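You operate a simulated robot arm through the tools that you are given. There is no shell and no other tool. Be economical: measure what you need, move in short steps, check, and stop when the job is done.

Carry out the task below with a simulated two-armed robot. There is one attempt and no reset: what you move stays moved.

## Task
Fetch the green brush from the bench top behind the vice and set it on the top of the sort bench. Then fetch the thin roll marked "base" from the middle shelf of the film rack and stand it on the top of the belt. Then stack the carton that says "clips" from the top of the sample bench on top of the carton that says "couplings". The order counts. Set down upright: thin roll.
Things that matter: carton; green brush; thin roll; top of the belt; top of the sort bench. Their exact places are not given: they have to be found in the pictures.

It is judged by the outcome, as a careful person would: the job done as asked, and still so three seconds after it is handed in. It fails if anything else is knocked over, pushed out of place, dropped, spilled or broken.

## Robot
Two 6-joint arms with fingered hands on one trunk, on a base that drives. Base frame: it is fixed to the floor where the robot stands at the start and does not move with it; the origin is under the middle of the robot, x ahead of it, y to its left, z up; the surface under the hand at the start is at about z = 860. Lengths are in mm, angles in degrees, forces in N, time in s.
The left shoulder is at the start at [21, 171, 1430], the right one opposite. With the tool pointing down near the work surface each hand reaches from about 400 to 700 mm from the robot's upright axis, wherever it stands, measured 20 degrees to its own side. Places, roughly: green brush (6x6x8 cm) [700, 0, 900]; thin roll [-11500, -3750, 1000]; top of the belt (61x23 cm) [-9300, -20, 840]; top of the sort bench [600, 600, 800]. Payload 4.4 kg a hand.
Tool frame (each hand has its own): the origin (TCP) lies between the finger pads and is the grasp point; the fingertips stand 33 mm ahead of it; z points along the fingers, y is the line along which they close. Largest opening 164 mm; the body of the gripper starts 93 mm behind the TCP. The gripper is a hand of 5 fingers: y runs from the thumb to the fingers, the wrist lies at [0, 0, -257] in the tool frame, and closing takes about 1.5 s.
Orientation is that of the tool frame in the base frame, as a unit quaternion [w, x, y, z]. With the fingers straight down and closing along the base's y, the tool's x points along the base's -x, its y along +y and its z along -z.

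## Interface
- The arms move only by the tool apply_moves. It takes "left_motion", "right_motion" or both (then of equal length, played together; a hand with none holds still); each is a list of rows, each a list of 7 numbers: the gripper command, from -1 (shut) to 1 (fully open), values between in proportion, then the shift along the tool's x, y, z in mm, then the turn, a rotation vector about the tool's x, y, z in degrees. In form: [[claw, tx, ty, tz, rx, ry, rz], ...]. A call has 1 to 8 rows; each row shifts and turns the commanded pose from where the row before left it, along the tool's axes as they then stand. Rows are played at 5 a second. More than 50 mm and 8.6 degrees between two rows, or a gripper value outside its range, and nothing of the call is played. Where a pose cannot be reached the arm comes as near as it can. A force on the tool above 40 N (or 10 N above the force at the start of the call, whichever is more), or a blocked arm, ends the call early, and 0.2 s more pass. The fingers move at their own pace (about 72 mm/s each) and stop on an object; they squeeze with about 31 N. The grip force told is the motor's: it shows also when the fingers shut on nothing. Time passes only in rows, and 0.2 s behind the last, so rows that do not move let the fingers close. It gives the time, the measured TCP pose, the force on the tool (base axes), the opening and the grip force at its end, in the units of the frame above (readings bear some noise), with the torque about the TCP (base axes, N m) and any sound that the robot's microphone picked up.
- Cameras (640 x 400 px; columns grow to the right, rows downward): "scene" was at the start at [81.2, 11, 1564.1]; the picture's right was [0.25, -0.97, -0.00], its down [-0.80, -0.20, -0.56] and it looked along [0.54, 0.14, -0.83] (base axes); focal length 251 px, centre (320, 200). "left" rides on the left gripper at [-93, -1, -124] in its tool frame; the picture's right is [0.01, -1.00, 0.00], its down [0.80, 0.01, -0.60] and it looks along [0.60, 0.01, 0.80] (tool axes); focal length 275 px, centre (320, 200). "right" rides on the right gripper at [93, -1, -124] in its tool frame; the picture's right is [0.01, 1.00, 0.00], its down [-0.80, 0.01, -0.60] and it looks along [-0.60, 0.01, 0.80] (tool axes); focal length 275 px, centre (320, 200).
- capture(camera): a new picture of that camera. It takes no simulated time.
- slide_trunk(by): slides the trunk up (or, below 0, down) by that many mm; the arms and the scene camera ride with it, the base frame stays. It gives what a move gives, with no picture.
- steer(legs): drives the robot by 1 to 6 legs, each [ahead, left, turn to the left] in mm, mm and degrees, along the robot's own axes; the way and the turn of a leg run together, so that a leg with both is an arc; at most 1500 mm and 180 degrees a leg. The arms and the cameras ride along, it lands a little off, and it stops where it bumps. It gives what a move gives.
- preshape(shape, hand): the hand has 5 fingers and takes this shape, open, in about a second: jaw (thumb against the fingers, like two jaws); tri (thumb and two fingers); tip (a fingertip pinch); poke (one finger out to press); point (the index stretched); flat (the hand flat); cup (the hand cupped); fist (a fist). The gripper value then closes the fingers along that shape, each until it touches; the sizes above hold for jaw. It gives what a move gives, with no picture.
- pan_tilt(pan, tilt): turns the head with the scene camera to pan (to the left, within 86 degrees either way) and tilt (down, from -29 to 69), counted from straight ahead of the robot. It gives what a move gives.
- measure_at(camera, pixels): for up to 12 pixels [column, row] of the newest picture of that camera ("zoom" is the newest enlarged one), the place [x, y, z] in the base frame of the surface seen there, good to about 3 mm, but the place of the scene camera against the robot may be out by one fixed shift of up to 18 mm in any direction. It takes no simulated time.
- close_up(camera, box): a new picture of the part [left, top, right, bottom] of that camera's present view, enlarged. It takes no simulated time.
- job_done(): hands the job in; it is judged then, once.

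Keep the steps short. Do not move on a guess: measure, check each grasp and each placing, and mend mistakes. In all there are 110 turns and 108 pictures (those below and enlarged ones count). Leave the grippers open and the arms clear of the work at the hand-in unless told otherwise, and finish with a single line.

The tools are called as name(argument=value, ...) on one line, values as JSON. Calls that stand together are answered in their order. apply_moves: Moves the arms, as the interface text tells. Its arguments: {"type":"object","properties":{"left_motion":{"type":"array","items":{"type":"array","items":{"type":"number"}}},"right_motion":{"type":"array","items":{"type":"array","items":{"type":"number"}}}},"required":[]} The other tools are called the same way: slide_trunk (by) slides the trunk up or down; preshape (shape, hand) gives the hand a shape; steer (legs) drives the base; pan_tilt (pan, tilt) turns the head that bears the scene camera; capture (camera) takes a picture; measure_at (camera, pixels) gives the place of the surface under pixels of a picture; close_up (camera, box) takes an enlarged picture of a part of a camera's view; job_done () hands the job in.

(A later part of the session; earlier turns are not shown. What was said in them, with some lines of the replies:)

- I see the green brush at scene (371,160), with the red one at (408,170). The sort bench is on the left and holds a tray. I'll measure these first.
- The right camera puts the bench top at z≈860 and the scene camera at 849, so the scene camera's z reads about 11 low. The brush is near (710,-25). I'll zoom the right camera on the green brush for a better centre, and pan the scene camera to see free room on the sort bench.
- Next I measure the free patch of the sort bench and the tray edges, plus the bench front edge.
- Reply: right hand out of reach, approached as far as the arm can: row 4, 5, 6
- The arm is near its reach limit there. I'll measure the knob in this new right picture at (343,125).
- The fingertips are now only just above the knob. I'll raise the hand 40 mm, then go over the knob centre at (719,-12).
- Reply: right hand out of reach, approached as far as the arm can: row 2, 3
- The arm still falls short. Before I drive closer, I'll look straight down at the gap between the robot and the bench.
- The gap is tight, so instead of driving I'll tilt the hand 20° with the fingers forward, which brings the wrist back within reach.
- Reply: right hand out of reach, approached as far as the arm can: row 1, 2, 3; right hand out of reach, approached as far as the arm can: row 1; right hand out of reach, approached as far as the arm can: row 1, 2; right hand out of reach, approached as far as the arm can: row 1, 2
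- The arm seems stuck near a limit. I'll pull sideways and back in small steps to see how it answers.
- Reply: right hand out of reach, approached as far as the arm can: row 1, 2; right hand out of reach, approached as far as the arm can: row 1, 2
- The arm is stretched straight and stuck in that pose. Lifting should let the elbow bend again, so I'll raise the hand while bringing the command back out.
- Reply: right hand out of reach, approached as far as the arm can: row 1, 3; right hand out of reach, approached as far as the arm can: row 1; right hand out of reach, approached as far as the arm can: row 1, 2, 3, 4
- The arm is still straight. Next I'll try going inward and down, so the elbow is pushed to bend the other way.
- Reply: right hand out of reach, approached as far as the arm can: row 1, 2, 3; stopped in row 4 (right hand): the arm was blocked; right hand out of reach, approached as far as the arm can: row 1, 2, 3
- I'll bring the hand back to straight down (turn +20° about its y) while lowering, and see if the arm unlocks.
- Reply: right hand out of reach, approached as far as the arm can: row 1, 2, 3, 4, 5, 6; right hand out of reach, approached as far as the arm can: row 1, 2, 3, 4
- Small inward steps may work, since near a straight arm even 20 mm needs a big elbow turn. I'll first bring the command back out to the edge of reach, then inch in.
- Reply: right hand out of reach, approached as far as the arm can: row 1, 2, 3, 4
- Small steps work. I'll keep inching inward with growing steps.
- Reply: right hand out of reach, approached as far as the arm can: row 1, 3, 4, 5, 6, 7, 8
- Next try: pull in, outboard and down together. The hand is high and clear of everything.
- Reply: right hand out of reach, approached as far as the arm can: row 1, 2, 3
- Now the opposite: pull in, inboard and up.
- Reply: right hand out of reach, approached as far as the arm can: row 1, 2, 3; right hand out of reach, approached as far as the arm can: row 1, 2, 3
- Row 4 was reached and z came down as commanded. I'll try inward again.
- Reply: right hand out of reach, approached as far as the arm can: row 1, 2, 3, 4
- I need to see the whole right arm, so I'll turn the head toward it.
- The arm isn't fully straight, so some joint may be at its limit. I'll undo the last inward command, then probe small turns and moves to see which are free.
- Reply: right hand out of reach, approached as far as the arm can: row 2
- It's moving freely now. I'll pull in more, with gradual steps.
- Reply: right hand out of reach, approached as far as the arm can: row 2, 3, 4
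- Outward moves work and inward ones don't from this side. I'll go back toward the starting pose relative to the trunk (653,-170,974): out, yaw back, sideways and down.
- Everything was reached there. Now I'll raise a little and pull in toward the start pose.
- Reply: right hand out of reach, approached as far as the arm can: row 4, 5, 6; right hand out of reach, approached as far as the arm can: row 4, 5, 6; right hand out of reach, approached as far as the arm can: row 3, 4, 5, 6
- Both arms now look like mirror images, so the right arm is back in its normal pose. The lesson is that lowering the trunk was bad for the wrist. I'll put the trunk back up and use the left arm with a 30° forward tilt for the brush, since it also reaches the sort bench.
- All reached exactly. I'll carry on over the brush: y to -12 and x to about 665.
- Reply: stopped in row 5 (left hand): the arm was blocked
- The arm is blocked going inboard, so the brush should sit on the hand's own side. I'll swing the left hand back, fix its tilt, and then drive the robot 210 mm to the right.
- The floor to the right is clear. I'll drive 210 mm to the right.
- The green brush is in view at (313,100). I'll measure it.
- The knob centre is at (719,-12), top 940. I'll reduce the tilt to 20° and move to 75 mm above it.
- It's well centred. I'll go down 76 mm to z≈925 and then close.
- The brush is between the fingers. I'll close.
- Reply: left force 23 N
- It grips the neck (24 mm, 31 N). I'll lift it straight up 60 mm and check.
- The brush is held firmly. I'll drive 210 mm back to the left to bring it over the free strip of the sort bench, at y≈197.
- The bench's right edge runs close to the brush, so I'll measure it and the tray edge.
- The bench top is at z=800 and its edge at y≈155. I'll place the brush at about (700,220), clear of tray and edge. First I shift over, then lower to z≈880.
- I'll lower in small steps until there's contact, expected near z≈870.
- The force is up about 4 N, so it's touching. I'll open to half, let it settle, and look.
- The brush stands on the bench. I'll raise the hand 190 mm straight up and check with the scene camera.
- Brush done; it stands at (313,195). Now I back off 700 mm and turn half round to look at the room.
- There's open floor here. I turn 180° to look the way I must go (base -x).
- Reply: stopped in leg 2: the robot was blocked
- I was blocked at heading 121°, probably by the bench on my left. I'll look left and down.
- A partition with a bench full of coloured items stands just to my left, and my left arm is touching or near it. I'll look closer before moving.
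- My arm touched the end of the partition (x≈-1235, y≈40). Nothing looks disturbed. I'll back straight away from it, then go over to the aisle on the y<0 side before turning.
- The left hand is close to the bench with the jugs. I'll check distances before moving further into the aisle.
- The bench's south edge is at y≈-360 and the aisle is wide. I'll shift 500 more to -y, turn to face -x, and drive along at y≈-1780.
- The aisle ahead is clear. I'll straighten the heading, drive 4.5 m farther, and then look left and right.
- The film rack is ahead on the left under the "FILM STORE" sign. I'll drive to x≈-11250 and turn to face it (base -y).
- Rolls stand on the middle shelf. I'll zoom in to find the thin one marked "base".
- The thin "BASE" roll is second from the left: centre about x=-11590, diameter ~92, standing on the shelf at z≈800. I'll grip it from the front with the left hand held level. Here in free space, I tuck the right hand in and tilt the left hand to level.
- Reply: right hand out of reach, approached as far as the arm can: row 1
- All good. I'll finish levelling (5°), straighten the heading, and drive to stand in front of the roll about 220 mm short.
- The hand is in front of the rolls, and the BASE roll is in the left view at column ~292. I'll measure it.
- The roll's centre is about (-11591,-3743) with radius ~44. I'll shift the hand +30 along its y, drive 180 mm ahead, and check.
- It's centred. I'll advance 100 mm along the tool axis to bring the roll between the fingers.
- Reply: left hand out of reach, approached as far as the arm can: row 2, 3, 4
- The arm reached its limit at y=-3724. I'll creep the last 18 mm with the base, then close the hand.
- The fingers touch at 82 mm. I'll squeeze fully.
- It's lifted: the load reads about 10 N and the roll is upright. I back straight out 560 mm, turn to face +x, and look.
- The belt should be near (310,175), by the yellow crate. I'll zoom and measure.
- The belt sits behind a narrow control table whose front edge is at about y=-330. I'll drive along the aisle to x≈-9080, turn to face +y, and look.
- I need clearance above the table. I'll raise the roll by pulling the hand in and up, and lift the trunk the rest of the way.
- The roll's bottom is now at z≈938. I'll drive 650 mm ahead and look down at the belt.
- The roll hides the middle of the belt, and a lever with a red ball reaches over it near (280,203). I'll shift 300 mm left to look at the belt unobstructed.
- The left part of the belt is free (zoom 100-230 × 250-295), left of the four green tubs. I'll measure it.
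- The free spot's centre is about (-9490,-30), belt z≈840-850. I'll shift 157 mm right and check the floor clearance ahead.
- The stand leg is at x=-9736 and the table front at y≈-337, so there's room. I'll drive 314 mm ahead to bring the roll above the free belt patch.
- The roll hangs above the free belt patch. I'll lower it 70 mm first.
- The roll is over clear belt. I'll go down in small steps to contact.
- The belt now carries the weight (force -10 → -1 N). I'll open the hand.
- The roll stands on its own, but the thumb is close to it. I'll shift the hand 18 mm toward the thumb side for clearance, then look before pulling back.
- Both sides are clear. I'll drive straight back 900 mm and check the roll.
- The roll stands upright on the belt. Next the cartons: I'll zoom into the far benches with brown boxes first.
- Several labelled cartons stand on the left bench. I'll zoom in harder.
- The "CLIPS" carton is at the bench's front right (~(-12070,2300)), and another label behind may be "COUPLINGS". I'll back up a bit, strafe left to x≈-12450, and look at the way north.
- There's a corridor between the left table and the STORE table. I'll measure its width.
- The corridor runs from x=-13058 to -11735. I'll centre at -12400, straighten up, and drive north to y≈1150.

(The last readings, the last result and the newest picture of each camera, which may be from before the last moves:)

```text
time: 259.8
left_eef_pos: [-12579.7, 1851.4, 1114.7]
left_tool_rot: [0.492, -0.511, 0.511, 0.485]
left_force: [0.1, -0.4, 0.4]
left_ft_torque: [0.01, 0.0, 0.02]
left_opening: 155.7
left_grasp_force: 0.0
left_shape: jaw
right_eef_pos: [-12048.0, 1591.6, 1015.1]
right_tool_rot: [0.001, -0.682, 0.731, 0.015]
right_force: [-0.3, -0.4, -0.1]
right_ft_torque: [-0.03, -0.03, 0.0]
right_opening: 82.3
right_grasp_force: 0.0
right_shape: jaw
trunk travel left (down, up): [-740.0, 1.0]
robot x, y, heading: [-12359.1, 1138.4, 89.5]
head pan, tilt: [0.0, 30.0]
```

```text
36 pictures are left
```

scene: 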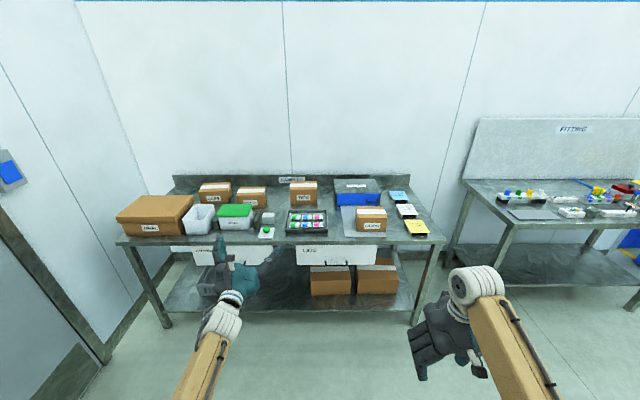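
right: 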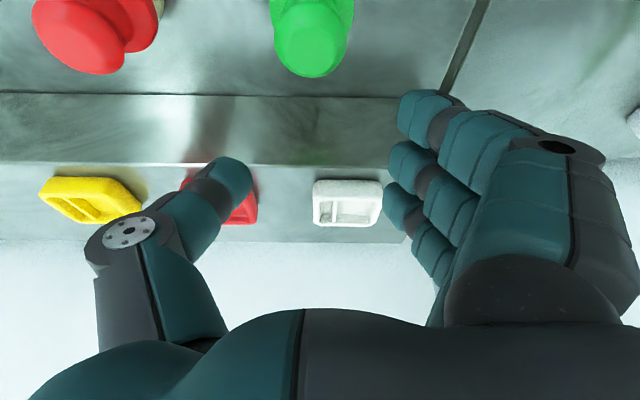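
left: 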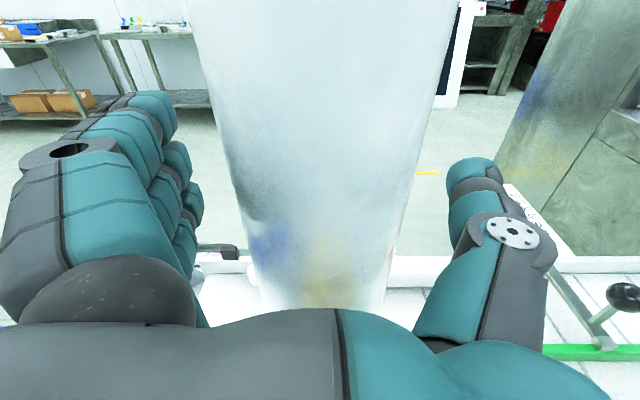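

close_up(camera="scene", box=[110, 165, 450, 265])

close_up(camera="scene", box=[190, 170, 350, 250])

measure_at(camera="scene", pixels=[[371, 212], [371, 225], [357, 212], [385, 212], [252, 192], [252, 203], [215, 186], [215, 195], [303, 185], [320, 236], [300, 240], [371, 235]])

```text
1.88 times, centred on (280, 215) of scene
```

zoom: 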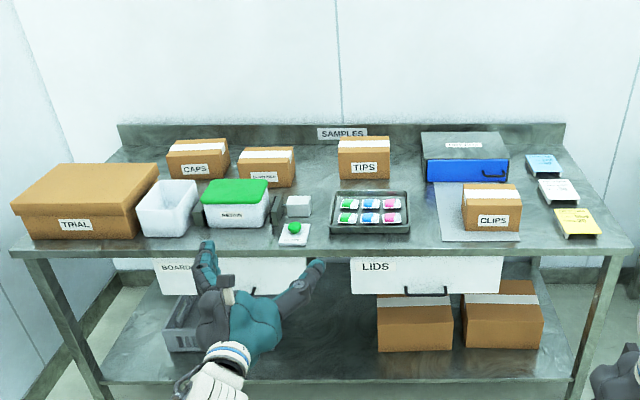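

```text
4.00 times, centred on (270, 210) of scene
```

zoom: 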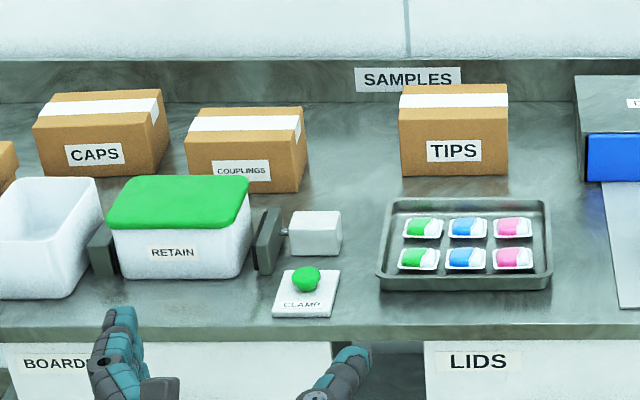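

```text
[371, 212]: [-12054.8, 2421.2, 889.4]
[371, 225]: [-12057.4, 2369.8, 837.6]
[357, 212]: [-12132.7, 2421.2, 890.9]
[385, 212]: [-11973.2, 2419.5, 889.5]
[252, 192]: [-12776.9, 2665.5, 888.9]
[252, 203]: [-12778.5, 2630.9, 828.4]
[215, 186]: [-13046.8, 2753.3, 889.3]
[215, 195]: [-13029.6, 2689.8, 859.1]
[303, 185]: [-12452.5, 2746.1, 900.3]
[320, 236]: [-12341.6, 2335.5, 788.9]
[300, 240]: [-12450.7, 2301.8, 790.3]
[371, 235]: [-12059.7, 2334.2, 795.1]
```

Found: CLIPS at about (-12055,2415) and COUPLINGS at (-12777,2660), bench z≈800, cartons ~100 high. I'll get their sizes and yaw from zooms.

close_up(camera="scene", box=[330, 180, 430, 245])

measure_at(camera="zoom", pixels=[[170, 230], [168, 185], [350, 235], [345, 190], [260, 232], [260, 183], [175, 320], [345, 322], [265, 210]])

close_up(camera="scene", box=[190, 170, 290, 235])

measure_at(camera="zoom", pixels=[[305, 150], [318, 115], [475, 145], [478, 110], [395, 150], [390, 108], [310, 215], [470, 220], [250, 140], [260, 190], [335, 195], [180, 240]])

```text
6.15 times, centred on (380, 212) of scene
```

zoom: 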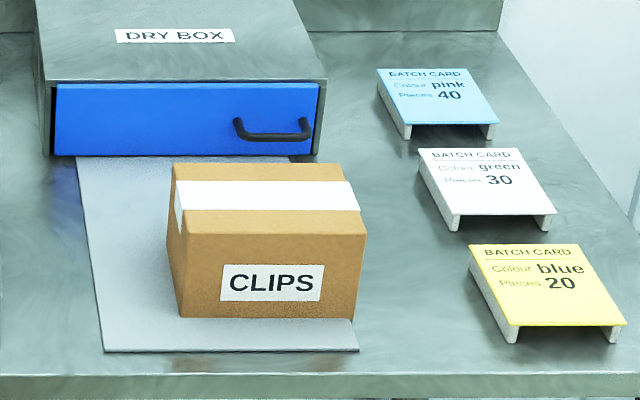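

```text
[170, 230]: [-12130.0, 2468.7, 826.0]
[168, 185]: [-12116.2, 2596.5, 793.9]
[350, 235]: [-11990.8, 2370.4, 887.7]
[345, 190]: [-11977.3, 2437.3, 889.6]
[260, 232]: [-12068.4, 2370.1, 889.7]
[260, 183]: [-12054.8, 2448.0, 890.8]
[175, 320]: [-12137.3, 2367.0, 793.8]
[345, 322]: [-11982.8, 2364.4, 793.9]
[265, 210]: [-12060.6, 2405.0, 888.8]
```

```text
6.15 times, centred on (240, 202) of scene
```

zoom: 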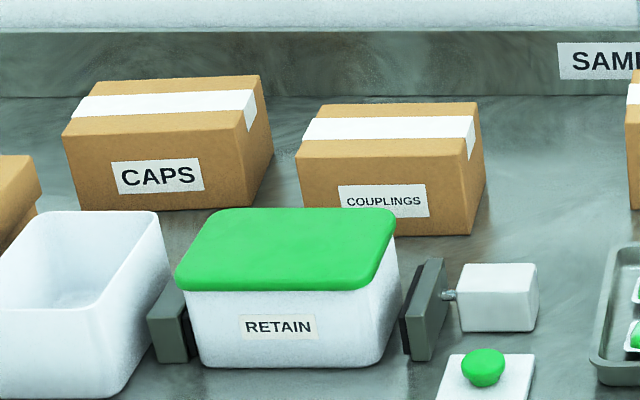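

```text
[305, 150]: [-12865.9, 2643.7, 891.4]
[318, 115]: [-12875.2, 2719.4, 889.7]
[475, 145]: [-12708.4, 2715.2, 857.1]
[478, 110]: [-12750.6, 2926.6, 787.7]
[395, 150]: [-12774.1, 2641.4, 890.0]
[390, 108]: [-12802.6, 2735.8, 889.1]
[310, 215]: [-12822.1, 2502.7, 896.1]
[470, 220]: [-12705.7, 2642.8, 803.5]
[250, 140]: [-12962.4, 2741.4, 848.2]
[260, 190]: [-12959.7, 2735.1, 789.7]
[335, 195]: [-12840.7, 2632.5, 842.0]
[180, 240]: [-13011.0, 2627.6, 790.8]
```

Sizes: CLIPS ~157 × 117 × 100, COUPLINGS ~165 × 112 × 100. I'll grip CLIPS front-to-back with the right hand straight down and yawed about 86°, and use the base and trunk for approach, lift and placing. Here in free space, I yaw the right hand and raise the left one out of the way.

apply_moves(right_motion=[[0.7, 0, 0, 0, 0, 0, 8], [0.7, 0, 0, 0, 0, 0, 8], [0.7, 0, 0, 0, 0, 0, 8], [0.7, 0, 0, 0, 0, 0, 8], [0.7, 0, 0, 0, 0, 0, 8], [0.7, 0, 0, 0, 0, 0, 8], [0.7, 0, 0, 0, 0, 0, 8], [0.7, 0, 0, 0, 0, 0, 8]], left_motion=[[0.5, -5, 0, -20, 0, 0, 0], [0.3, -15, 0, -20, 0, 0, 0], [0, -20, 0, -15, 0, 0, 0], [0, -20, 0, -10, 0, 0, 0], [0, -20, 0, 0, 0, 0, 0], [0, -10, 0, 0, 0, 0, 0], [0, 0, 0, 0, 0, 0, 0], [0, 0, 0, 0, 0, 0, 0]])

apply_moves(right_motion=[[0.7, 0, 0, 0, 0, 0, 8], [0.7, 0, 0, 0, 0, 0, 8], [0.7, 0, 0, 0, 0, 0, 6], [0.7, 0, 0, 0, 0, 0, 0]])

```text
time: 261.6
left_eef_pos: [-12580.1, 1791.0, 1208.5]
left_tool_rot: [-0.491, 0.512, -0.51, -0.486]
left_force: [0.1, -0.4, -1.0]
left_ft_torque: [0.0, -0.01, -0.01]
left_opening: 83.1
left_grasp_force: 0.1
left_shape: jaw
right_eef_pos: [-12047.0, 1592.6, 1015.0]
right_tool_rot: [-0.007, -0.191, 0.981, 0.013]
right_force: [-0.1, -0.5, -0.5]
right_ft_torque: [-0.04, -0.01, -0.01]
right_opening: 139.0
right_grasp_force: 0.2
right_shape: jaw
trunk travel left (down, up): [-740.0, 1.0]
robot x, y, heading: [-12354.0, 1139.9, 89.5]
head pan, tilt: [0.0, 30.0]
```

```text
time: 262.6
left_eef_pos: [-12580.5, 1790.9, 1207.7]
left_tool_rot: [0.492, -0.511, 0.511, 0.486]
left_force: [-0.1, -0.6, 0.4]
left_ft_torque: [0.02, -0.02, 0.03]
left_opening: 83.3
left_grasp_force: 0.1
left_shape: jaw
right_eef_pos: [-12048.1, 1592.3, 1015.8]
right_tool_rot: [-0.01, 0.0, 1.0, 0.011]
right_force: [-0.1, -0.1, -0.1]
right_ft_torque: [-0.01, 0.0, -0.02]
right_opening: 139.0
right_grasp_force: 0.1
right_shape: jaw
trunk travel left (down, up): [-740.0, 1.0]
robot x, y, heading: [-12359.4, 1135.5, 89.6]
head pan, tilt: [0.0, 30.0]
```

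The yaw is exact (tool y = base y). Now I stretch the right hand out: ahead ~690, 190 right of the axis, z≈1100.

apply_moves(right_motion=[[0.7, 20, 35, -14, 0, 0, 0], [0.7, 20, 35, -14, 0, 0, 0], [0.7, 20, 35, -14, 0, 0, 0], [0.7, 20, 35, -14, 0, 0, 0], [0.7, 20, 35, -14, 0, 0, 0], [0.7, 20, 30, -14, 0, 0, 0], [0.7, 0, 15, 0, 0, 0, 0], [0.7, 0, 0, 0, 0, 0, 0]])

```text
time: 264.4
left_eef_pos: [-12581.4, 1791.0, 1207.5]
left_tool_rot: [0.492, -0.511, 0.511, 0.485]
left_force: [-0.2, -1.0, 0.7]
left_ft_torque: [0.01, 0.03, 0.0]
left_opening: 83.2
left_grasp_force: 0.0
left_shape: jaw
right_eef_pos: [-12166.9, 1810.3, 1106.8]
right_tool_rot: [-0.01, -0.001, 1.0, 0.011]
right_force: [0.6, 0.4, 0.1]
right_ft_torque: [-0.01, -0.04, -0.01]
right_opening: 139.1
right_grasp_force: 0.1
right_shape: jaw
trunk travel left (down, up): [-740.0, 1.0]
robot x, y, heading: [-12357.3, 1137.6, 89.4]
head pan, tilt: [0.0, 30.0]
```

apply_moves(right_motion=[[0.7, 0, 7, 0, 0, 0, 0], [0.7, 0, 7, 0, 0, 0, 0], [0.7, 0, 0, 0, 0, 0, 0]])

measure_at(camera="scene", pixels=[[320, 243], [400, 241], [300, 310], [200, 243], [420, 320]])

```text
time: 265.2
left_eef_pos: [-12579.8, 1791.7, 1207.9]
left_tool_rot: [-0.492, 0.511, -0.511, -0.485]
left_force: [0.3, -0.2, -0.6]
left_ft_torque: [0.04, -0.01, -0.03]
left_opening: 83.1
left_grasp_force: 0.1
left_shape: jaw
right_eef_pos: [-12166.1, 1823.7, 1106.6]
right_tool_rot: [-0.01, -0.002, 1.0, 0.011]
right_force: [-0.4, 0.7, 0.4]
right_ft_torque: [-0.05, 0.01, 0.0]
right_opening: 138.9
right_grasp_force: 0.0
right_shape: jaw
trunk travel left (down, up): [-740.0, 1.0]
robot x, y, heading: [-12354.2, 1135.1, 89.7]
head pan, tilt: [0.0, 30.0]
```

```text
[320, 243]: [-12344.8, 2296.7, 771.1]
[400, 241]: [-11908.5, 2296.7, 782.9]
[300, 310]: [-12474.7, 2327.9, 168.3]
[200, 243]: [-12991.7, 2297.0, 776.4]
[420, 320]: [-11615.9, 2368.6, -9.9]
```

Reached, 688 ahead. The bench front is y=2297. I'll drive to bring the right hand above the CLIPS carton.

steer(legs=[[600, -107, 0.3]])

capture(camera="right")

pan_tilt(pan=0, tilt=45)

capture(camera="scene")

```text
time: 268.7
left_eef_pos: [-12465.3, 2390.5, 1207.0]
left_tool_rot: [0.494, -0.509, 0.512, 0.484]
left_force: [-0.8, 0.8, 0.1]
left_ft_torque: [-0.02, -0.01, 0.0]
left_opening: 83.0
left_grasp_force: 0.0
left_shape: jaw
right_eef_pos: [-12051.3, 2420.4, 1106.1]
right_tool_rot: [-0.01, 0.001, 1.0, 0.011]
right_force: [0.6, 0.6, 0.1]
right_ft_torque: [-0.01, -0.01, 0.01]
right_opening: 139.1
right_grasp_force: 0.1
right_shape: jaw
trunk travel left (down, up): [-740.0, 1.0]
robot x, y, heading: [-12245.3, 1737.4, 89.2]
head pan, tilt: [0.0, 30.0]
```

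```text
31 pictures are left
```

right: 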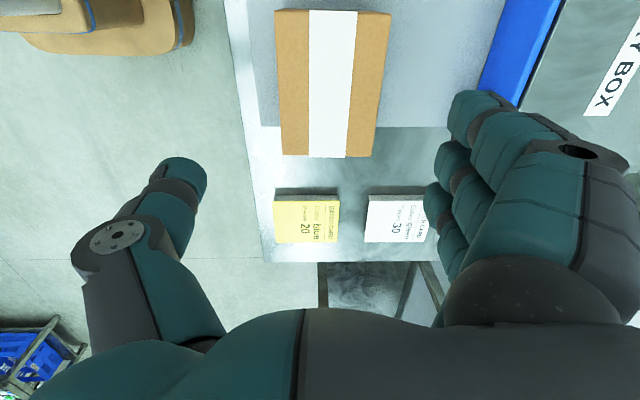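

```text
time: 269.4
left_eef_pos: [-12465.2, 2390.3, 1208.8]
left_tool_rot: [0.493, -0.51, 0.513, 0.484]
left_force: [0.2, -0.9, 0.0]
left_ft_torque: [-0.01, -0.01, -0.01]
left_opening: 83.2
left_grasp_force: 0.1
left_shape: jaw
right_eef_pos: [-12051.2, 2420.6, 1105.6]
right_tool_rot: [-0.009, 0.002, 1.0, 0.01]
right_force: [0.2, 0.0, 0.4]
right_ft_torque: [0.0, 0.0, -0.03]
right_opening: 139.2
right_grasp_force: 0.2
right_shape: jaw
trunk travel left (down, up): [-740.0, 1.0]
robot x, y, heading: [-12243.1, 1735.1, 89.3]
head pan, tilt: [0.0, 45.0]
```

```text
30 pictures are left
```

scene: 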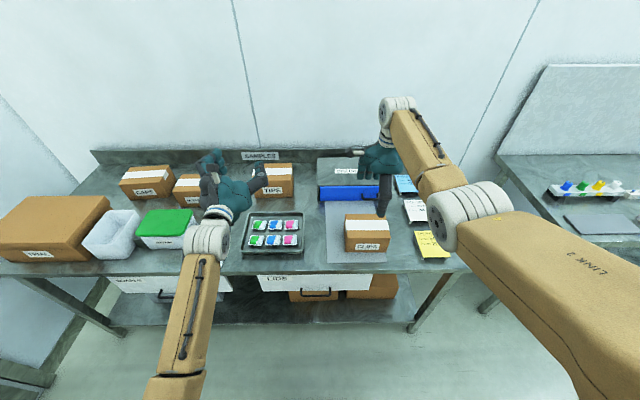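

I'll measure the carton's corners and the dry box front with the hand camera.

measure_at(camera="right", pixels=[[282, 20], [384, 22], [287, 148], [368, 150], [330, 80], [282, 80], [378, 80], [495, 60], [545, 60], [320, 140], [265, 100]])

measure_at(camera="scene", pixels=[[366, 228], [366, 216], [352, 194], [352, 187], [190, 180], [190, 188]])

```text
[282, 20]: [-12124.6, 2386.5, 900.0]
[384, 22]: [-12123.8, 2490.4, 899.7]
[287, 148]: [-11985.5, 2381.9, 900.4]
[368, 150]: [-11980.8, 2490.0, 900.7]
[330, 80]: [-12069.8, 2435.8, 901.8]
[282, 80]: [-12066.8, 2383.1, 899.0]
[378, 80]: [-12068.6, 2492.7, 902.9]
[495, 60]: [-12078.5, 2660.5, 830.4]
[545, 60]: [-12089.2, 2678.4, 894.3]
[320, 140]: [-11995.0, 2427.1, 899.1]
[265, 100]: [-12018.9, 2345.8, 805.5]
```

```text
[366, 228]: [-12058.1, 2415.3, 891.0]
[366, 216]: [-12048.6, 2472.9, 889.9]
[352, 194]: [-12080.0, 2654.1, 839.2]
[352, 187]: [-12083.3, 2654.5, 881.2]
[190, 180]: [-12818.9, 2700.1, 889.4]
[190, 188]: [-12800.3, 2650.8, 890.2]
```

In the arm frame the carton spans y 2379-2498 (centre 2438), x centre -12056, top z 900. I'll nudge the base 18 mm ahead, open the hand, and lower the trunk 150 mm.

steer(legs=[[18, 3, 0]])

apply_moves(right_motion=[[0.97, 0, 0, 0, 0, 0, 0], [0.97, 0, 0, 0, 0, 0, 0]])

slide_trunk(by=-140)

capture(camera="right")

```text
time: 270.2
left_eef_pos: [-12468.1, 2407.3, 1208.4]
left_tool_rot: [0.493, -0.51, 0.512, 0.484]
left_force: [-0.7, 0.0, -0.2]
left_ft_torque: [-0.02, 0.0, -0.01]
left_opening: 83.1
left_grasp_force: 0.1
left_shape: jaw
right_eef_pos: [-12053.9, 2438.0, 1107.3]
right_tool_rot: [-0.01, 0.002, 1.0, 0.011]
right_force: [0.6, 0.1, -0.1]
right_ft_torque: [0.01, 0.0, -0.04]
right_opening: 139.1
right_grasp_force: 0.1
right_shape: jaw
trunk travel left (down, up): [-740.0, 1.0]
robot x, y, heading: [-12244.4, 1753.8, 89.2]
head pan, tilt: [0.0, 45.0]
```

```text
time: 270.8
left_eef_pos: [-12467.8, 2409.0, 1208.4]
left_tool_rot: [0.493, -0.51, 0.512, 0.484]
left_force: [-0.5, 0.2, -1.1]
left_ft_torque: [0.02, -0.01, -0.01]
left_opening: 83.5
left_grasp_force: 0.1
left_shape: jaw
right_eef_pos: [-12055.4, 2440.4, 1105.9]
right_tool_rot: [-0.01, 0.002, 1.0, 0.01]
right_force: [-0.2, -0.7, -0.8]
right_ft_torque: [-0.07, -0.02, -0.03]
right_opening: 161.5
right_grasp_force: 0.1
right_shape: jaw
trunk travel left (down, up): [-740.0, 1.0]
robot x, y, heading: [-12246.8, 1754.6, 89.0]
head pan, tilt: [0.0, 45.0]
```

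```text
time: 272.5
left_eef_pos: [-12466.6, 2407.6, 1068.7]
left_tool_rot: [0.493, -0.51, 0.513, 0.483]
left_force: [-0.7, 0.2, 0.2]
left_ft_torque: [0.01, 0.0, 0.01]
left_opening: 82.9
left_grasp_force: 0.1
left_shape: jaw
right_eef_pos: [-12054.1, 2438.7, 967.3]
right_tool_rot: [-0.009, 0.001, 1.0, 0.011]
right_force: [-1.6, 0.6, 0.0]
right_ft_torque: [0.03, 0.0, -0.01]
right_opening: 161.5
right_grasp_force: 0.1
right_shape: jaw
trunk travel left (down, up): [-600.0, 141.0]
robot x, y, heading: [-12244.0, 1752.3, 89.1]
head pan, tilt: [0.0, 45.0]
```

```text
29 pictures are left
```

right: 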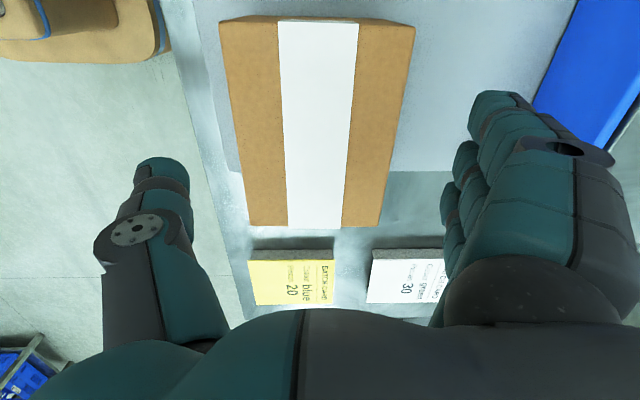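

The carton is centred between thumb and fingers. I'll check where the batch cards are relative to the fingers before going lower.

measure_at(camera="right", pixels=[[375, 253], [435, 252], [400, 280], [250, 255], [330, 255], [224, 60], [410, 60], [250, 220], [378, 222], [315, 120]])

```text
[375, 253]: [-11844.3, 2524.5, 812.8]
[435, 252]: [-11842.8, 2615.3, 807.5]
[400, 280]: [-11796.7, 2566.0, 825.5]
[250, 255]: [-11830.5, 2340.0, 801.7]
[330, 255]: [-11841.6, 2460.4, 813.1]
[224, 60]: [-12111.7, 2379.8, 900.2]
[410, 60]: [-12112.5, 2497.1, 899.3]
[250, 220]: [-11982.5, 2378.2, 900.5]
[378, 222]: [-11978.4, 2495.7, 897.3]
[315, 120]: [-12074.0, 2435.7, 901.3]
```

All clear, and the cards are 200 mm off. I'll lower the trunk 105 mm more, then look.

slide_trunk(by=-105)

capture(camera="right")

```text
time: 273.9
left_eef_pos: [-12467.8, 2406.5, 964.4]
left_tool_rot: [0.494, -0.509, 0.513, 0.484]
left_force: [0.6, -0.2, -0.1]
left_ft_torque: [0.01, -0.01, 0.01]
left_opening: 82.9
left_grasp_force: 0.0
left_shape: jaw
right_eef_pos: [-12053.7, 2437.6, 863.2]
right_tool_rot: [-0.01, 0.002, 1.0, 0.012]
right_force: [-0.4, -4.9, 11.9]
right_ft_torque: [-0.52, -0.02, 0.0]
right_opening: 161.1
right_grasp_force: 0.1
right_shape: jaw
trunk travel left (down, up): [-495.0, 246.0]
robot x, y, heading: [-12250.0, 1751.9, 89.4]
head pan, tilt: [0.0, 45.0]
```

```text
28 pictures are left
```

right: 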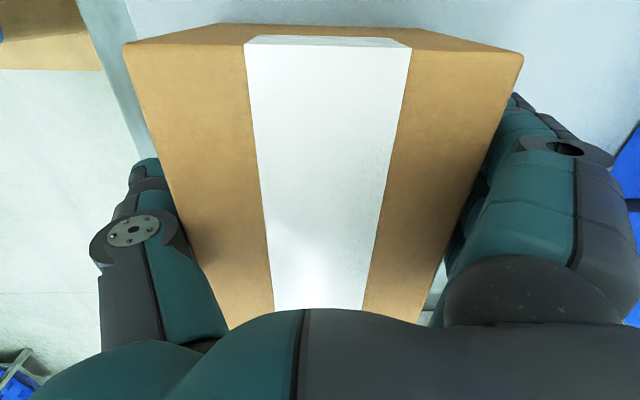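

There's a 12 N contact on the thumb side; the thumb's root touches the carton's near edge. I'll raise 15 mm and check the force.

slide_trunk(by=15)

capture(camera="right")

measure_at(camera="right", pixels=[[160, 80], [490, 80], [240, 260], [410, 260], [330, 200]])

```text
time: 274.5
left_eef_pos: [-12469.2, 2409.3, 976.5]
left_tool_rot: [0.493, -0.51, 0.513, 0.483]
left_force: [-0.1, -0.9, -0.7]
left_ft_torque: [-0.02, -0.02, 0.01]
left_opening: 82.9
left_grasp_force: 0.1
left_shape: jaw
right_eef_pos: [-12053.4, 2438.6, 875.1]
right_tool_rot: [-0.01, 0.002, 1.0, 0.011]
right_force: [-0.4, 0.2, 0.8]
right_ft_torque: [-0.04, 0.01, -0.01]
right_opening: 161.5
right_grasp_force: 0.1
right_shape: jaw
trunk travel left (down, up): [-510.0, 231.0]
robot x, y, heading: [-12246.1, 1756.4, 89.2]
head pan, tilt: [0.0, 45.0]
```

```text
27 pictures are left
```

right: 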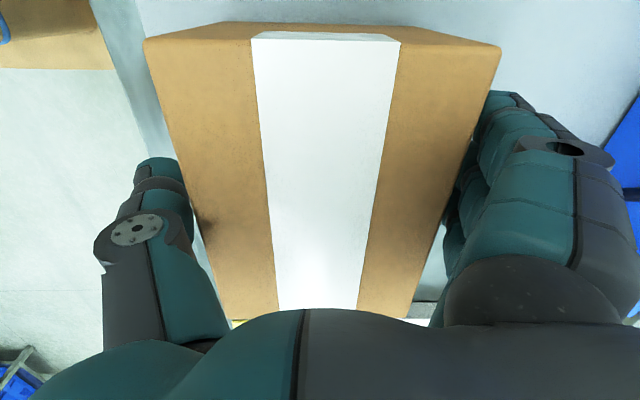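

```text
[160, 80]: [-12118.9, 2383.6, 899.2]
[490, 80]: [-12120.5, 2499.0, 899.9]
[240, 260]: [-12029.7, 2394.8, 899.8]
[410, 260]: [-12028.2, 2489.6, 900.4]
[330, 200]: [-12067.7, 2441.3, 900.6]
```

The contact is gone and the carton is in place. I'll close.

apply_moves(right_motion=[[0.5, 0, 0, 0, 0, 0, 0], [0.2, 0, 0, 0, 0, 0, 0], [-0.5, 0, 0, 0, 0, 0, 0], [-1, 0, 0, 0, 0, 0, 0], [-1, 0, 0, 0, 0, 0, 0], [-1, 0, 0, 0, 0, 0, 0]])

capture(camera="right")

```text
time: 275.9
left_eef_pos: [-12468.1, 2407.3, 978.6]
left_tool_rot: [0.493, -0.51, 0.513, 0.484]
left_force: [0.3, 0.0, -0.4]
left_ft_torque: [-0.01, 0.0, 0.02]
left_opening: 83.1
left_grasp_force: 0.1
left_shape: jaw
right_eef_pos: [-12054.5, 2438.6, 876.5]
right_tool_rot: [-0.01, 0.001, 1.0, 0.01]
right_force: [0.1, -0.7, -0.1]
right_ft_torque: [0.13, 0.02, -0.07]
right_opening: 114.2
right_grasp_force: 31.5
right_shape: jaw
trunk travel left (down, up): [-510.0, 231.0]
robot x, y, heading: [-12242.3, 1751.1, 89.5]
head pan, tilt: [0.0, 45.0]
```

```text
26 pictures are left
```

right: 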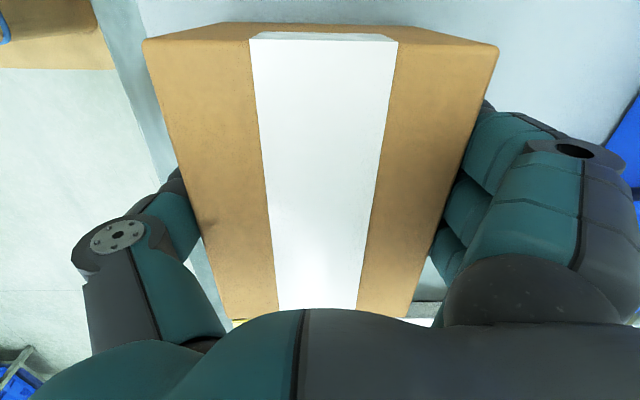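

Gripped at 114 mm and 31 N. I'll lift by the trunk: 40 mm first, then check.

slide_trunk(by=40)

capture(camera="right")

```text
time: 276.7
left_eef_pos: [-12468.7, 2408.6, 1018.7]
left_tool_rot: [0.493, -0.51, 0.513, 0.484]
left_force: [0.5, 0.2, 0.3]
left_ft_torque: [-0.03, -0.03, 0.0]
left_opening: 83.1
left_grasp_force: 0.0
left_shape: jaw
right_eef_pos: [-12053.5, 2439.2, 916.1]
right_tool_rot: [-0.01, 0.002, 1.0, 0.011]
right_force: [-0.1, 0.1, -5.9]
right_ft_torque: [-0.02, 0.01, 0.02]
right_opening: 114.3
right_grasp_force: 31.0
right_shape: jaw
trunk travel left (down, up): [-550.0, 191.0]
robot x, y, heading: [-12247.5, 1755.6, 89.3]
head pan, tilt: [0.0, 45.0]
```

```text
25 pictures are left
```

right: 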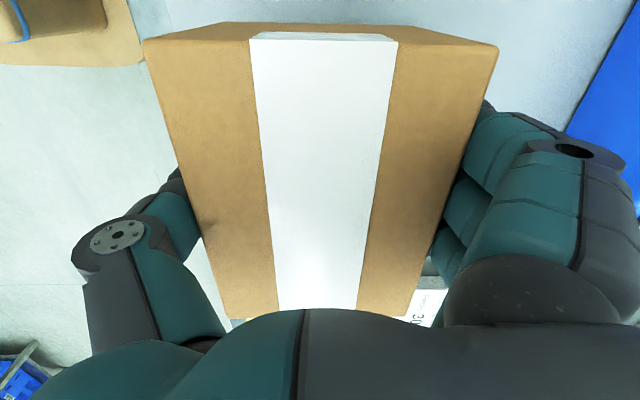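

The carton is held level (~0.6 kg). I'll raise it 140 mm, straighten the heading, and strafe left 735 mm to stand in front of COUPLINGS.

slide_trunk(by=140)

steer(legs=[[-100, 0, 0.6], [0, 735, 0]])

pan_tilt(pan=-15, tilt=40)

capture(camera="scene")

```text
time: 278.4
left_eef_pos: [-12468.2, 2408.1, 1157.8]
left_tool_rot: [0.493, -0.51, 0.513, 0.484]
left_force: [-0.2, 0.5, -0.2]
left_ft_torque: [0.0, -0.01, -0.01]
left_opening: 82.8
left_grasp_force: 0.1
left_shape: jaw
right_eef_pos: [-12053.8, 2439.2, 1056.1]
right_tool_rot: [-0.009, 0.002, 1.0, 0.011]
right_force: [-0.6, 0.7, -4.7]
right_ft_torque: [0.02, 0.0, 0.03]
right_opening: 114.1
right_grasp_force: 30.6
right_shape: jaw
trunk travel left (down, up): [-690.0, 51.0]
robot x, y, heading: [-12244.7, 1752.9, 89.3]
head pan, tilt: [0.0, 45.0]
```

```text
time: 283.2
left_eef_pos: [-13211.6, 2319.4, 1157.2]
left_tool_rot: [0.495, -0.508, 0.514, 0.482]
left_force: [-0.5, 0.7, 0.0]
left_ft_torque: [0.02, 0.01, -0.04]
left_opening: 83.1
left_grasp_force: 0.2
left_shape: jaw
right_eef_pos: [-12798.0, 2346.8, 1054.7]
right_tool_rot: [-0.009, 0.005, 1.0, 0.01]
right_force: [0.0, -1.0, -5.3]
right_ft_torque: [0.03, -0.02, -0.02]
right_opening: 114.4
right_grasp_force: 30.9
right_shape: jaw
trunk travel left (down, up): [-690.0, 51.0]
robot x, y, heading: [-12994.8, 1662.3, 88.8]
head pan, tilt: [0.0, 45.0]
```

```text
time: 283.9
left_eef_pos: [-13211.1, 2320.5, 1158.1]
left_tool_rot: [0.494, -0.509, 0.514, 0.482]
left_force: [-0.8, 0.1, -0.5]
left_ft_torque: [-0.03, 0.04, 0.0]
left_opening: 82.8
left_grasp_force: 0.0
left_shape: jaw
right_eef_pos: [-12797.1, 2348.5, 1054.8]
right_tool_rot: [-0.01, 0.006, 1.0, 0.01]
right_force: [-0.2, 0.5, -5.2]
right_ft_torque: [-0.03, 0.01, -0.02]
right_opening: 114.2
right_grasp_force: 30.8
right_shape: jaw
trunk travel left (down, up): [-690.0, 51.0]
robot x, y, heading: [-12995.7, 1663.2, 89.0]
head pan, tilt: [-15.0, 40.0]
```

```text
24 pictures are left
5 turns are left
```

scene: 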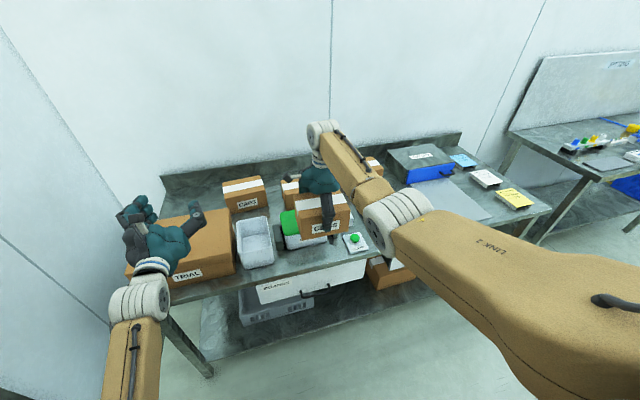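

Few turns are left, so I'll be efficient. Driving ahead 338 mm should put the carton over COUPLINGS (~(-12790,2690)), then I'll check with pictures and measurements.

measure_at(camera="scene", pixels=[[289, 181], [289, 188], [293, 196], [285, 186]])

steer(legs=[[338, 0, 0]])

pan_tilt(pan=-13, tilt=50)

close_up(camera="scene", box=[200, 60, 440, 210])

capture(camera="right")

capture(camera="left")

```text
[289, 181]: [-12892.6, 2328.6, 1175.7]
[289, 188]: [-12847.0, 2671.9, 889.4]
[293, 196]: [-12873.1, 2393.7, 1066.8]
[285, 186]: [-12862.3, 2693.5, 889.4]
```

```text
time: 286.1
left_eef_pos: [-13201.3, 2654.3, 1157.5]
left_tool_rot: [0.495, -0.508, 0.515, 0.481]
left_force: [-0.3, 0.4, -0.8]
left_ft_torque: [0.01, -0.01, -0.01]
left_opening: 82.9
left_grasp_force: 0.0
left_shape: jaw
right_eef_pos: [-12786.5, 2679.0, 1055.2]
right_tool_rot: [-0.009, 0.008, 1.0, 0.009]
right_force: [0.3, 0.4, -5.0]
right_ft_torque: [0.0, -0.01, -0.01]
right_opening: 114.3
right_grasp_force: 31.7
right_shape: jaw
trunk travel left (down, up): [-690.0, 51.0]
robot x, y, heading: [-12990.9, 1997.4, 88.7]
head pan, tilt: [-15.0, 40.0]
```

```text
time: 286.9
left_eef_pos: [-13200.7, 2652.8, 1157.9]
left_tool_rot: [0.495, -0.508, 0.515, 0.481]
left_force: [-0.2, 0.1, 0.7]
left_ft_torque: [0.03, 0.01, 0.02]
left_opening: 83.1
left_grasp_force: 0.1
left_shape: jaw
right_eef_pos: [-12787.0, 2678.4, 1056.1]
right_tool_rot: [-0.009, 0.007, 1.0, 0.011]
right_force: [0.3, -0.7, -5.4]
right_ft_torque: [-0.02, 0.01, 0.0]
right_opening: 114.4
right_grasp_force: 31.7
right_shape: jaw
trunk travel left (down, up): [-690.0, 51.0]
robot x, y, heading: [-12987.9, 1994.4, 88.5]
head pan, tilt: [-13.0, 50.0]
```

```text
2.67 times, centred on (320, 135) of scene
```

zoom: 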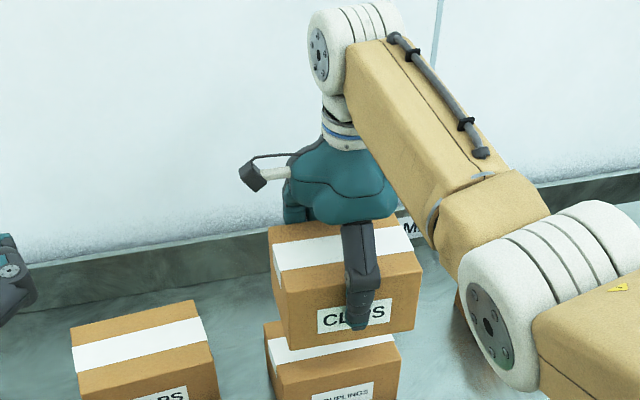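

```text
22 pictures are left
```

right: 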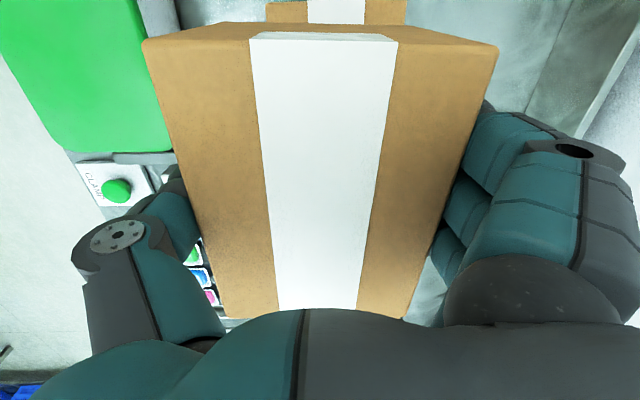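

```text
21 pictures are left
4 turns are left
```

left: 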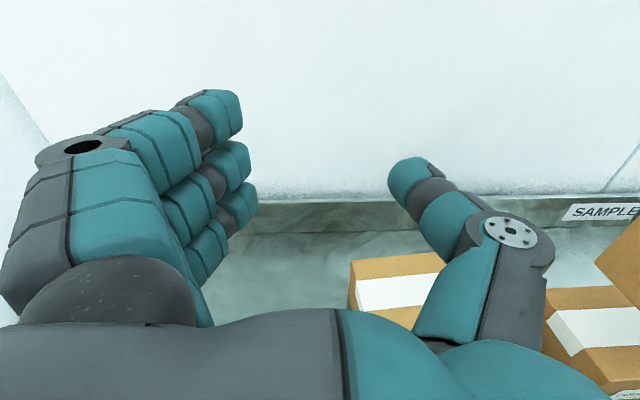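

COUPLINGS shows just under the held carton. I'll measure its edges in the hand view (columns 265–405 at row ~10) and lower 60 mm, to about 20 mm above it.

measure_at(camera="right", pixels=[[270, 10], [400, 10], [335, 10], [285, 3], [395, 3], [335, 4], [268, 18], [403, 18]])

measure_at(camera="zoom", pixels=[[275, 366], [395, 345], [335, 362], [265, 330], [280, 372], [388, 352]])

slide_trunk(by=-60)

close_up(camera="scene", box=[260, 90, 420, 230])

capture(camera="left")

```text
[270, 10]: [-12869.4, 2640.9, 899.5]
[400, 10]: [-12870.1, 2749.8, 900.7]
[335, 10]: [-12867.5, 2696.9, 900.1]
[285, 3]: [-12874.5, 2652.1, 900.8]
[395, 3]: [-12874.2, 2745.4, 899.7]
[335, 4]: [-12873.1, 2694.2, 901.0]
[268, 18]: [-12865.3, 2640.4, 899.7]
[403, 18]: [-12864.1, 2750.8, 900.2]
```

```text
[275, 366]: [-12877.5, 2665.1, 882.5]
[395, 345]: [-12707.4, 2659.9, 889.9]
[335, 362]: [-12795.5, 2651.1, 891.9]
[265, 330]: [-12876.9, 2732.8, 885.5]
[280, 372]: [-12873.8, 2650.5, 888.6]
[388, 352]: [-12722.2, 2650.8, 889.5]
```

```text
time: 287.9
left_eef_pos: [-13200.5, 2653.3, 1099.2]
left_tool_rot: [0.496, -0.506, 0.516, 0.48]
left_force: [0.1, -0.1, 0.8]
left_ft_torque: [-0.03, 0.02, -0.02]
left_opening: 83.0
left_grasp_force: 0.1
left_shape: jaw
right_eef_pos: [-12787.4, 2678.4, 996.1]
right_tool_rot: [-0.009, 0.007, 1.0, 0.011]
right_force: [0.0, -0.5, -4.1]
right_ft_torque: [-0.02, 0.01, 0.01]
right_opening: 114.2
right_grasp_force: 31.2
right_shape: jaw
trunk travel left (down, up): [-630.0, 111.0]
robot x, y, heading: [-12985.0, 1995.3, 88.6]
head pan, tilt: [-13.0, 50.0]
```

```text
2.86 times, centred on (340, 160) of scene
```

zoom: 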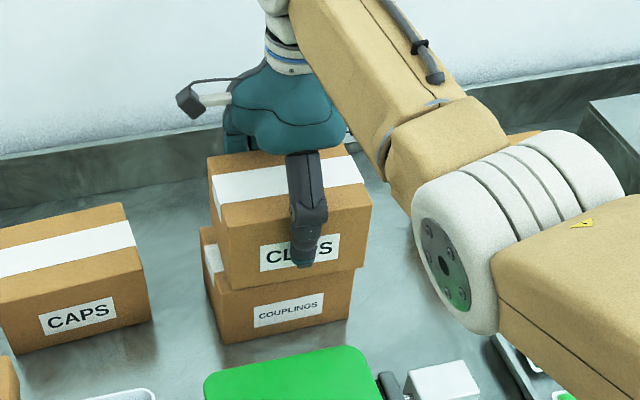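

```text
19 pictures are left
3 turns are left
```

left: 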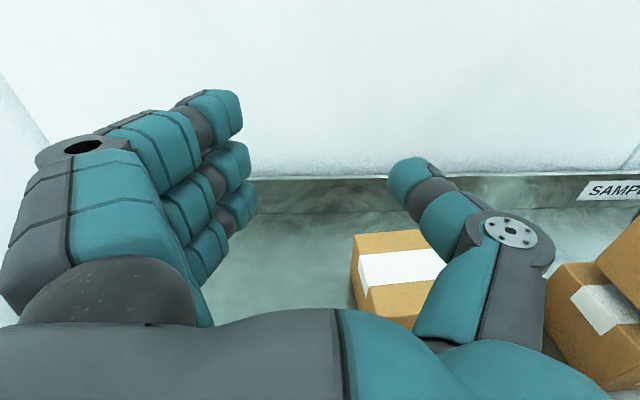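

COUPLINGS spans y 2638-2752 (centre 2695) and x centre -12790. The held carton is at (-12787,2678), so it's well supported. I'll lower 21 mm by the trunk to contact, then read the force.

slide_trunk(by=-18)

slide_trunk(by=-4)

close_up(camera="scene", box=[260, 100, 420, 230])

```text
time: 288.5
left_eef_pos: [-13201.5, 2653.1, 1080.6]
left_tool_rot: [0.495, -0.508, 0.515, 0.482]
left_force: [-0.1, 0.0, -0.2]
left_ft_torque: [0.01, -0.02, -0.01]
left_opening: 82.9
left_grasp_force: 0.1
left_shape: jaw
right_eef_pos: [-12786.8, 2678.4, 978.7]
right_tool_rot: [-0.009, 0.007, 1.0, 0.011]
right_force: [-0.7, -0.4, -5.2]
right_ft_torque: [-0.01, -0.01, -0.01]
right_opening: 114.3
right_grasp_force: 30.9
right_shape: jaw
trunk travel left (down, up): [-612.0, 129.0]
robot x, y, heading: [-12988.5, 1997.0, 88.5]
head pan, tilt: [-13.0, 50.0]
```

```text
time: 289.0
left_eef_pos: [-13200.0, 2652.3, 1076.0]
left_tool_rot: [0.496, -0.507, 0.515, 0.482]
left_force: [0.0, -0.1, 0.3]
left_ft_torque: [0.01, 0.0, 0.03]
left_opening: 82.8
left_grasp_force: 0.0
left_shape: jaw
right_eef_pos: [-12787.4, 2678.6, 976.2]
right_tool_rot: [-0.01, 0.008, 1.0, 0.012]
right_force: [0.6, -1.9, 5.5]
right_ft_torque: [-0.12, 0.01, -0.02]
right_opening: 114.2
right_grasp_force: 31.1
right_shape: jaw
trunk travel left (down, up): [-608.0, 133.0]
robot x, y, heading: [-12983.8, 1996.4, 88.5]
head pan, tilt: [-13.0, 50.0]
```

```text
3.08 times, centred on (340, 165) of scene
2 turns are left
```

zoom: 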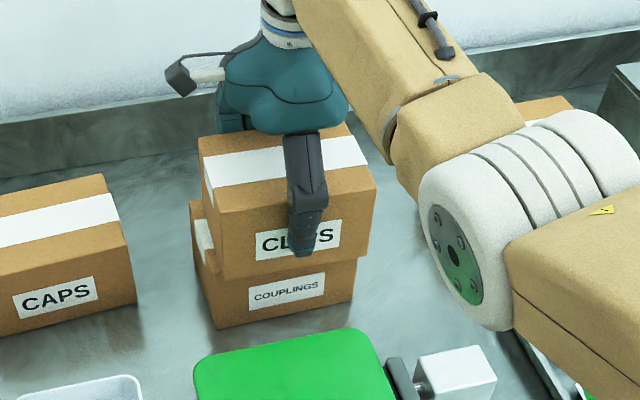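

Contact: the force went from -5 to +5.5 N. I'll open gradually, raise the trunk 130 mm, back off, and check.

apply_moves(right_motion=[[0.3, 0, 0, 0, 0, 0, 0], [0.5, 0, 0, 0, 0, 0, 0], [0.7, 0, 0, 0, 0, 0, 0], [0.97, 0, 0, 0, 0, 0, 0], [0.97, 0, 0, 0, 0, 0, 0], [0.97, 0, 0, 0, 0, 0, 0], [0.97, 0, 0, 0, 0, 0, 0]])

slide_trunk(by=130)

steer(legs=[[-600, 0, 0]])

apply_moves(left_motion=[[1, 0, 0, 0, 0, 0, 0], [1, 0, 0, 0, 0, 0, 0], [1, 0, 0, 0, 0, 0, 0], [1, 0, 0, 0, 0, 0, 0]])

capture(camera="scene")

```text
time: 290.6
left_eef_pos: [-13202.1, 2653.6, 1076.9]
left_tool_rot: [0.496, -0.507, 0.514, 0.482]
left_force: [0.5, -0.3, 0.0]
left_ft_torque: [0.0, 0.0, -0.02]
left_opening: 83.0
left_grasp_force: 0.1
left_shape: jaw
right_eef_pos: [-12786.7, 2678.6, 974.2]
right_tool_rot: [-0.01, 0.007, 1.0, 0.011]
right_force: [0.8, -0.1, 0.5]
right_ft_torque: [-0.01, 0.03, 0.01]
right_opening: 161.3
right_grasp_force: 0.0
right_shape: jaw
trunk travel left (down, up): [-608.0, 133.0]
robot x, y, heading: [-12989.2, 1994.6, 88.7]
head pan, tilt: [-13.0, 50.0]
```

```text
time: 292.2
left_eef_pos: [-13201.4, 2652.9, 1206.5]
left_tool_rot: [0.495, -0.507, 0.515, 0.482]
left_force: [-0.2, -0.2, -0.5]
left_ft_torque: [0.03, 0.04, 0.0]
left_opening: 82.9
left_grasp_force: 0.1
left_shape: jaw
right_eef_pos: [-12787.3, 2679.2, 1102.4]
right_tool_rot: [-0.009, 0.007, 1.0, 0.011]
right_force: [0.3, 0.4, -0.2]
right_ft_torque: [0.0, 0.02, -0.04]
right_opening: 161.5
right_grasp_force: 0.0
right_shape: jaw
trunk travel left (down, up): [-738.0, 3.0]
robot x, y, heading: [-12987.7, 1997.2, 88.4]
head pan, tilt: [-13.0, 50.0]
```

```text
time: 295.6
left_eef_pos: [-13213.5, 2056.0, 1206.8]
left_tool_rot: [0.497, -0.505, 0.516, 0.48]
left_force: [0.6, -0.5, -0.7]
left_ft_torque: [-0.01, 0.0, 0.0]
left_opening: 82.6
left_grasp_force: 0.1
left_shape: jaw
right_eef_pos: [-12799.0, 2078.4, 1104.5]
right_tool_rot: [-0.009, 0.011, 1.0, 0.01]
right_force: [-0.4, -0.6, 0.0]
right_ft_torque: [0.03, 0.04, -0.01]
right_opening: 161.5
right_grasp_force: 0.0
right_shape: jaw
trunk travel left (down, up): [-738.0, 3.0]
robot x, y, heading: [-13003.1, 1397.7, 88.3]
head pan, tilt: [-13.0, 50.0]
```

```text
time: 296.6
left_eef_pos: [-13214.1, 2056.2, 1205.8]
left_tool_rot: [0.498, -0.505, 0.518, 0.479]
left_force: [-0.7, 0.2, -0.1]
left_ft_torque: [-0.02, -0.05, -0.01]
left_opening: 163.6
left_grasp_force: 0.1
left_shape: jaw
right_eef_pos: [-12798.9, 2077.9, 1103.8]
right_tool_rot: [-0.01, 0.01, 1.0, 0.01]
right_force: [0.3, 0.4, 0.6]
right_ft_torque: [-0.02, 0.0, 0.0]
right_opening: 161.3
right_grasp_force: 0.1
right_shape: jaw
trunk travel left (down, up): [-738.0, 3.0]
robot x, y, heading: [-13000.6, 1398.4, 88.1]
head pan, tilt: [-13.0, 50.0]
```

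```text
17 pictures are left
1 turns are left
```

scene: 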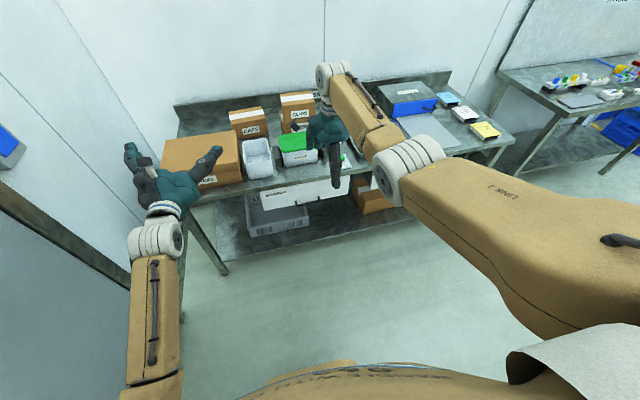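

CLIPS rests stacked on COUPLINGS at (298,105), both hands are open and the arms are clear, so I hand the job in.

job_done()

```text
The job is handed in.
```

The green brush is on the sort bench, the thin "base" roll stands upright on the belt, and the "clips" carton is stacked on the "couplings" carton; my left arm touched the end of a partition once while turning, with nothing seen disturbed.
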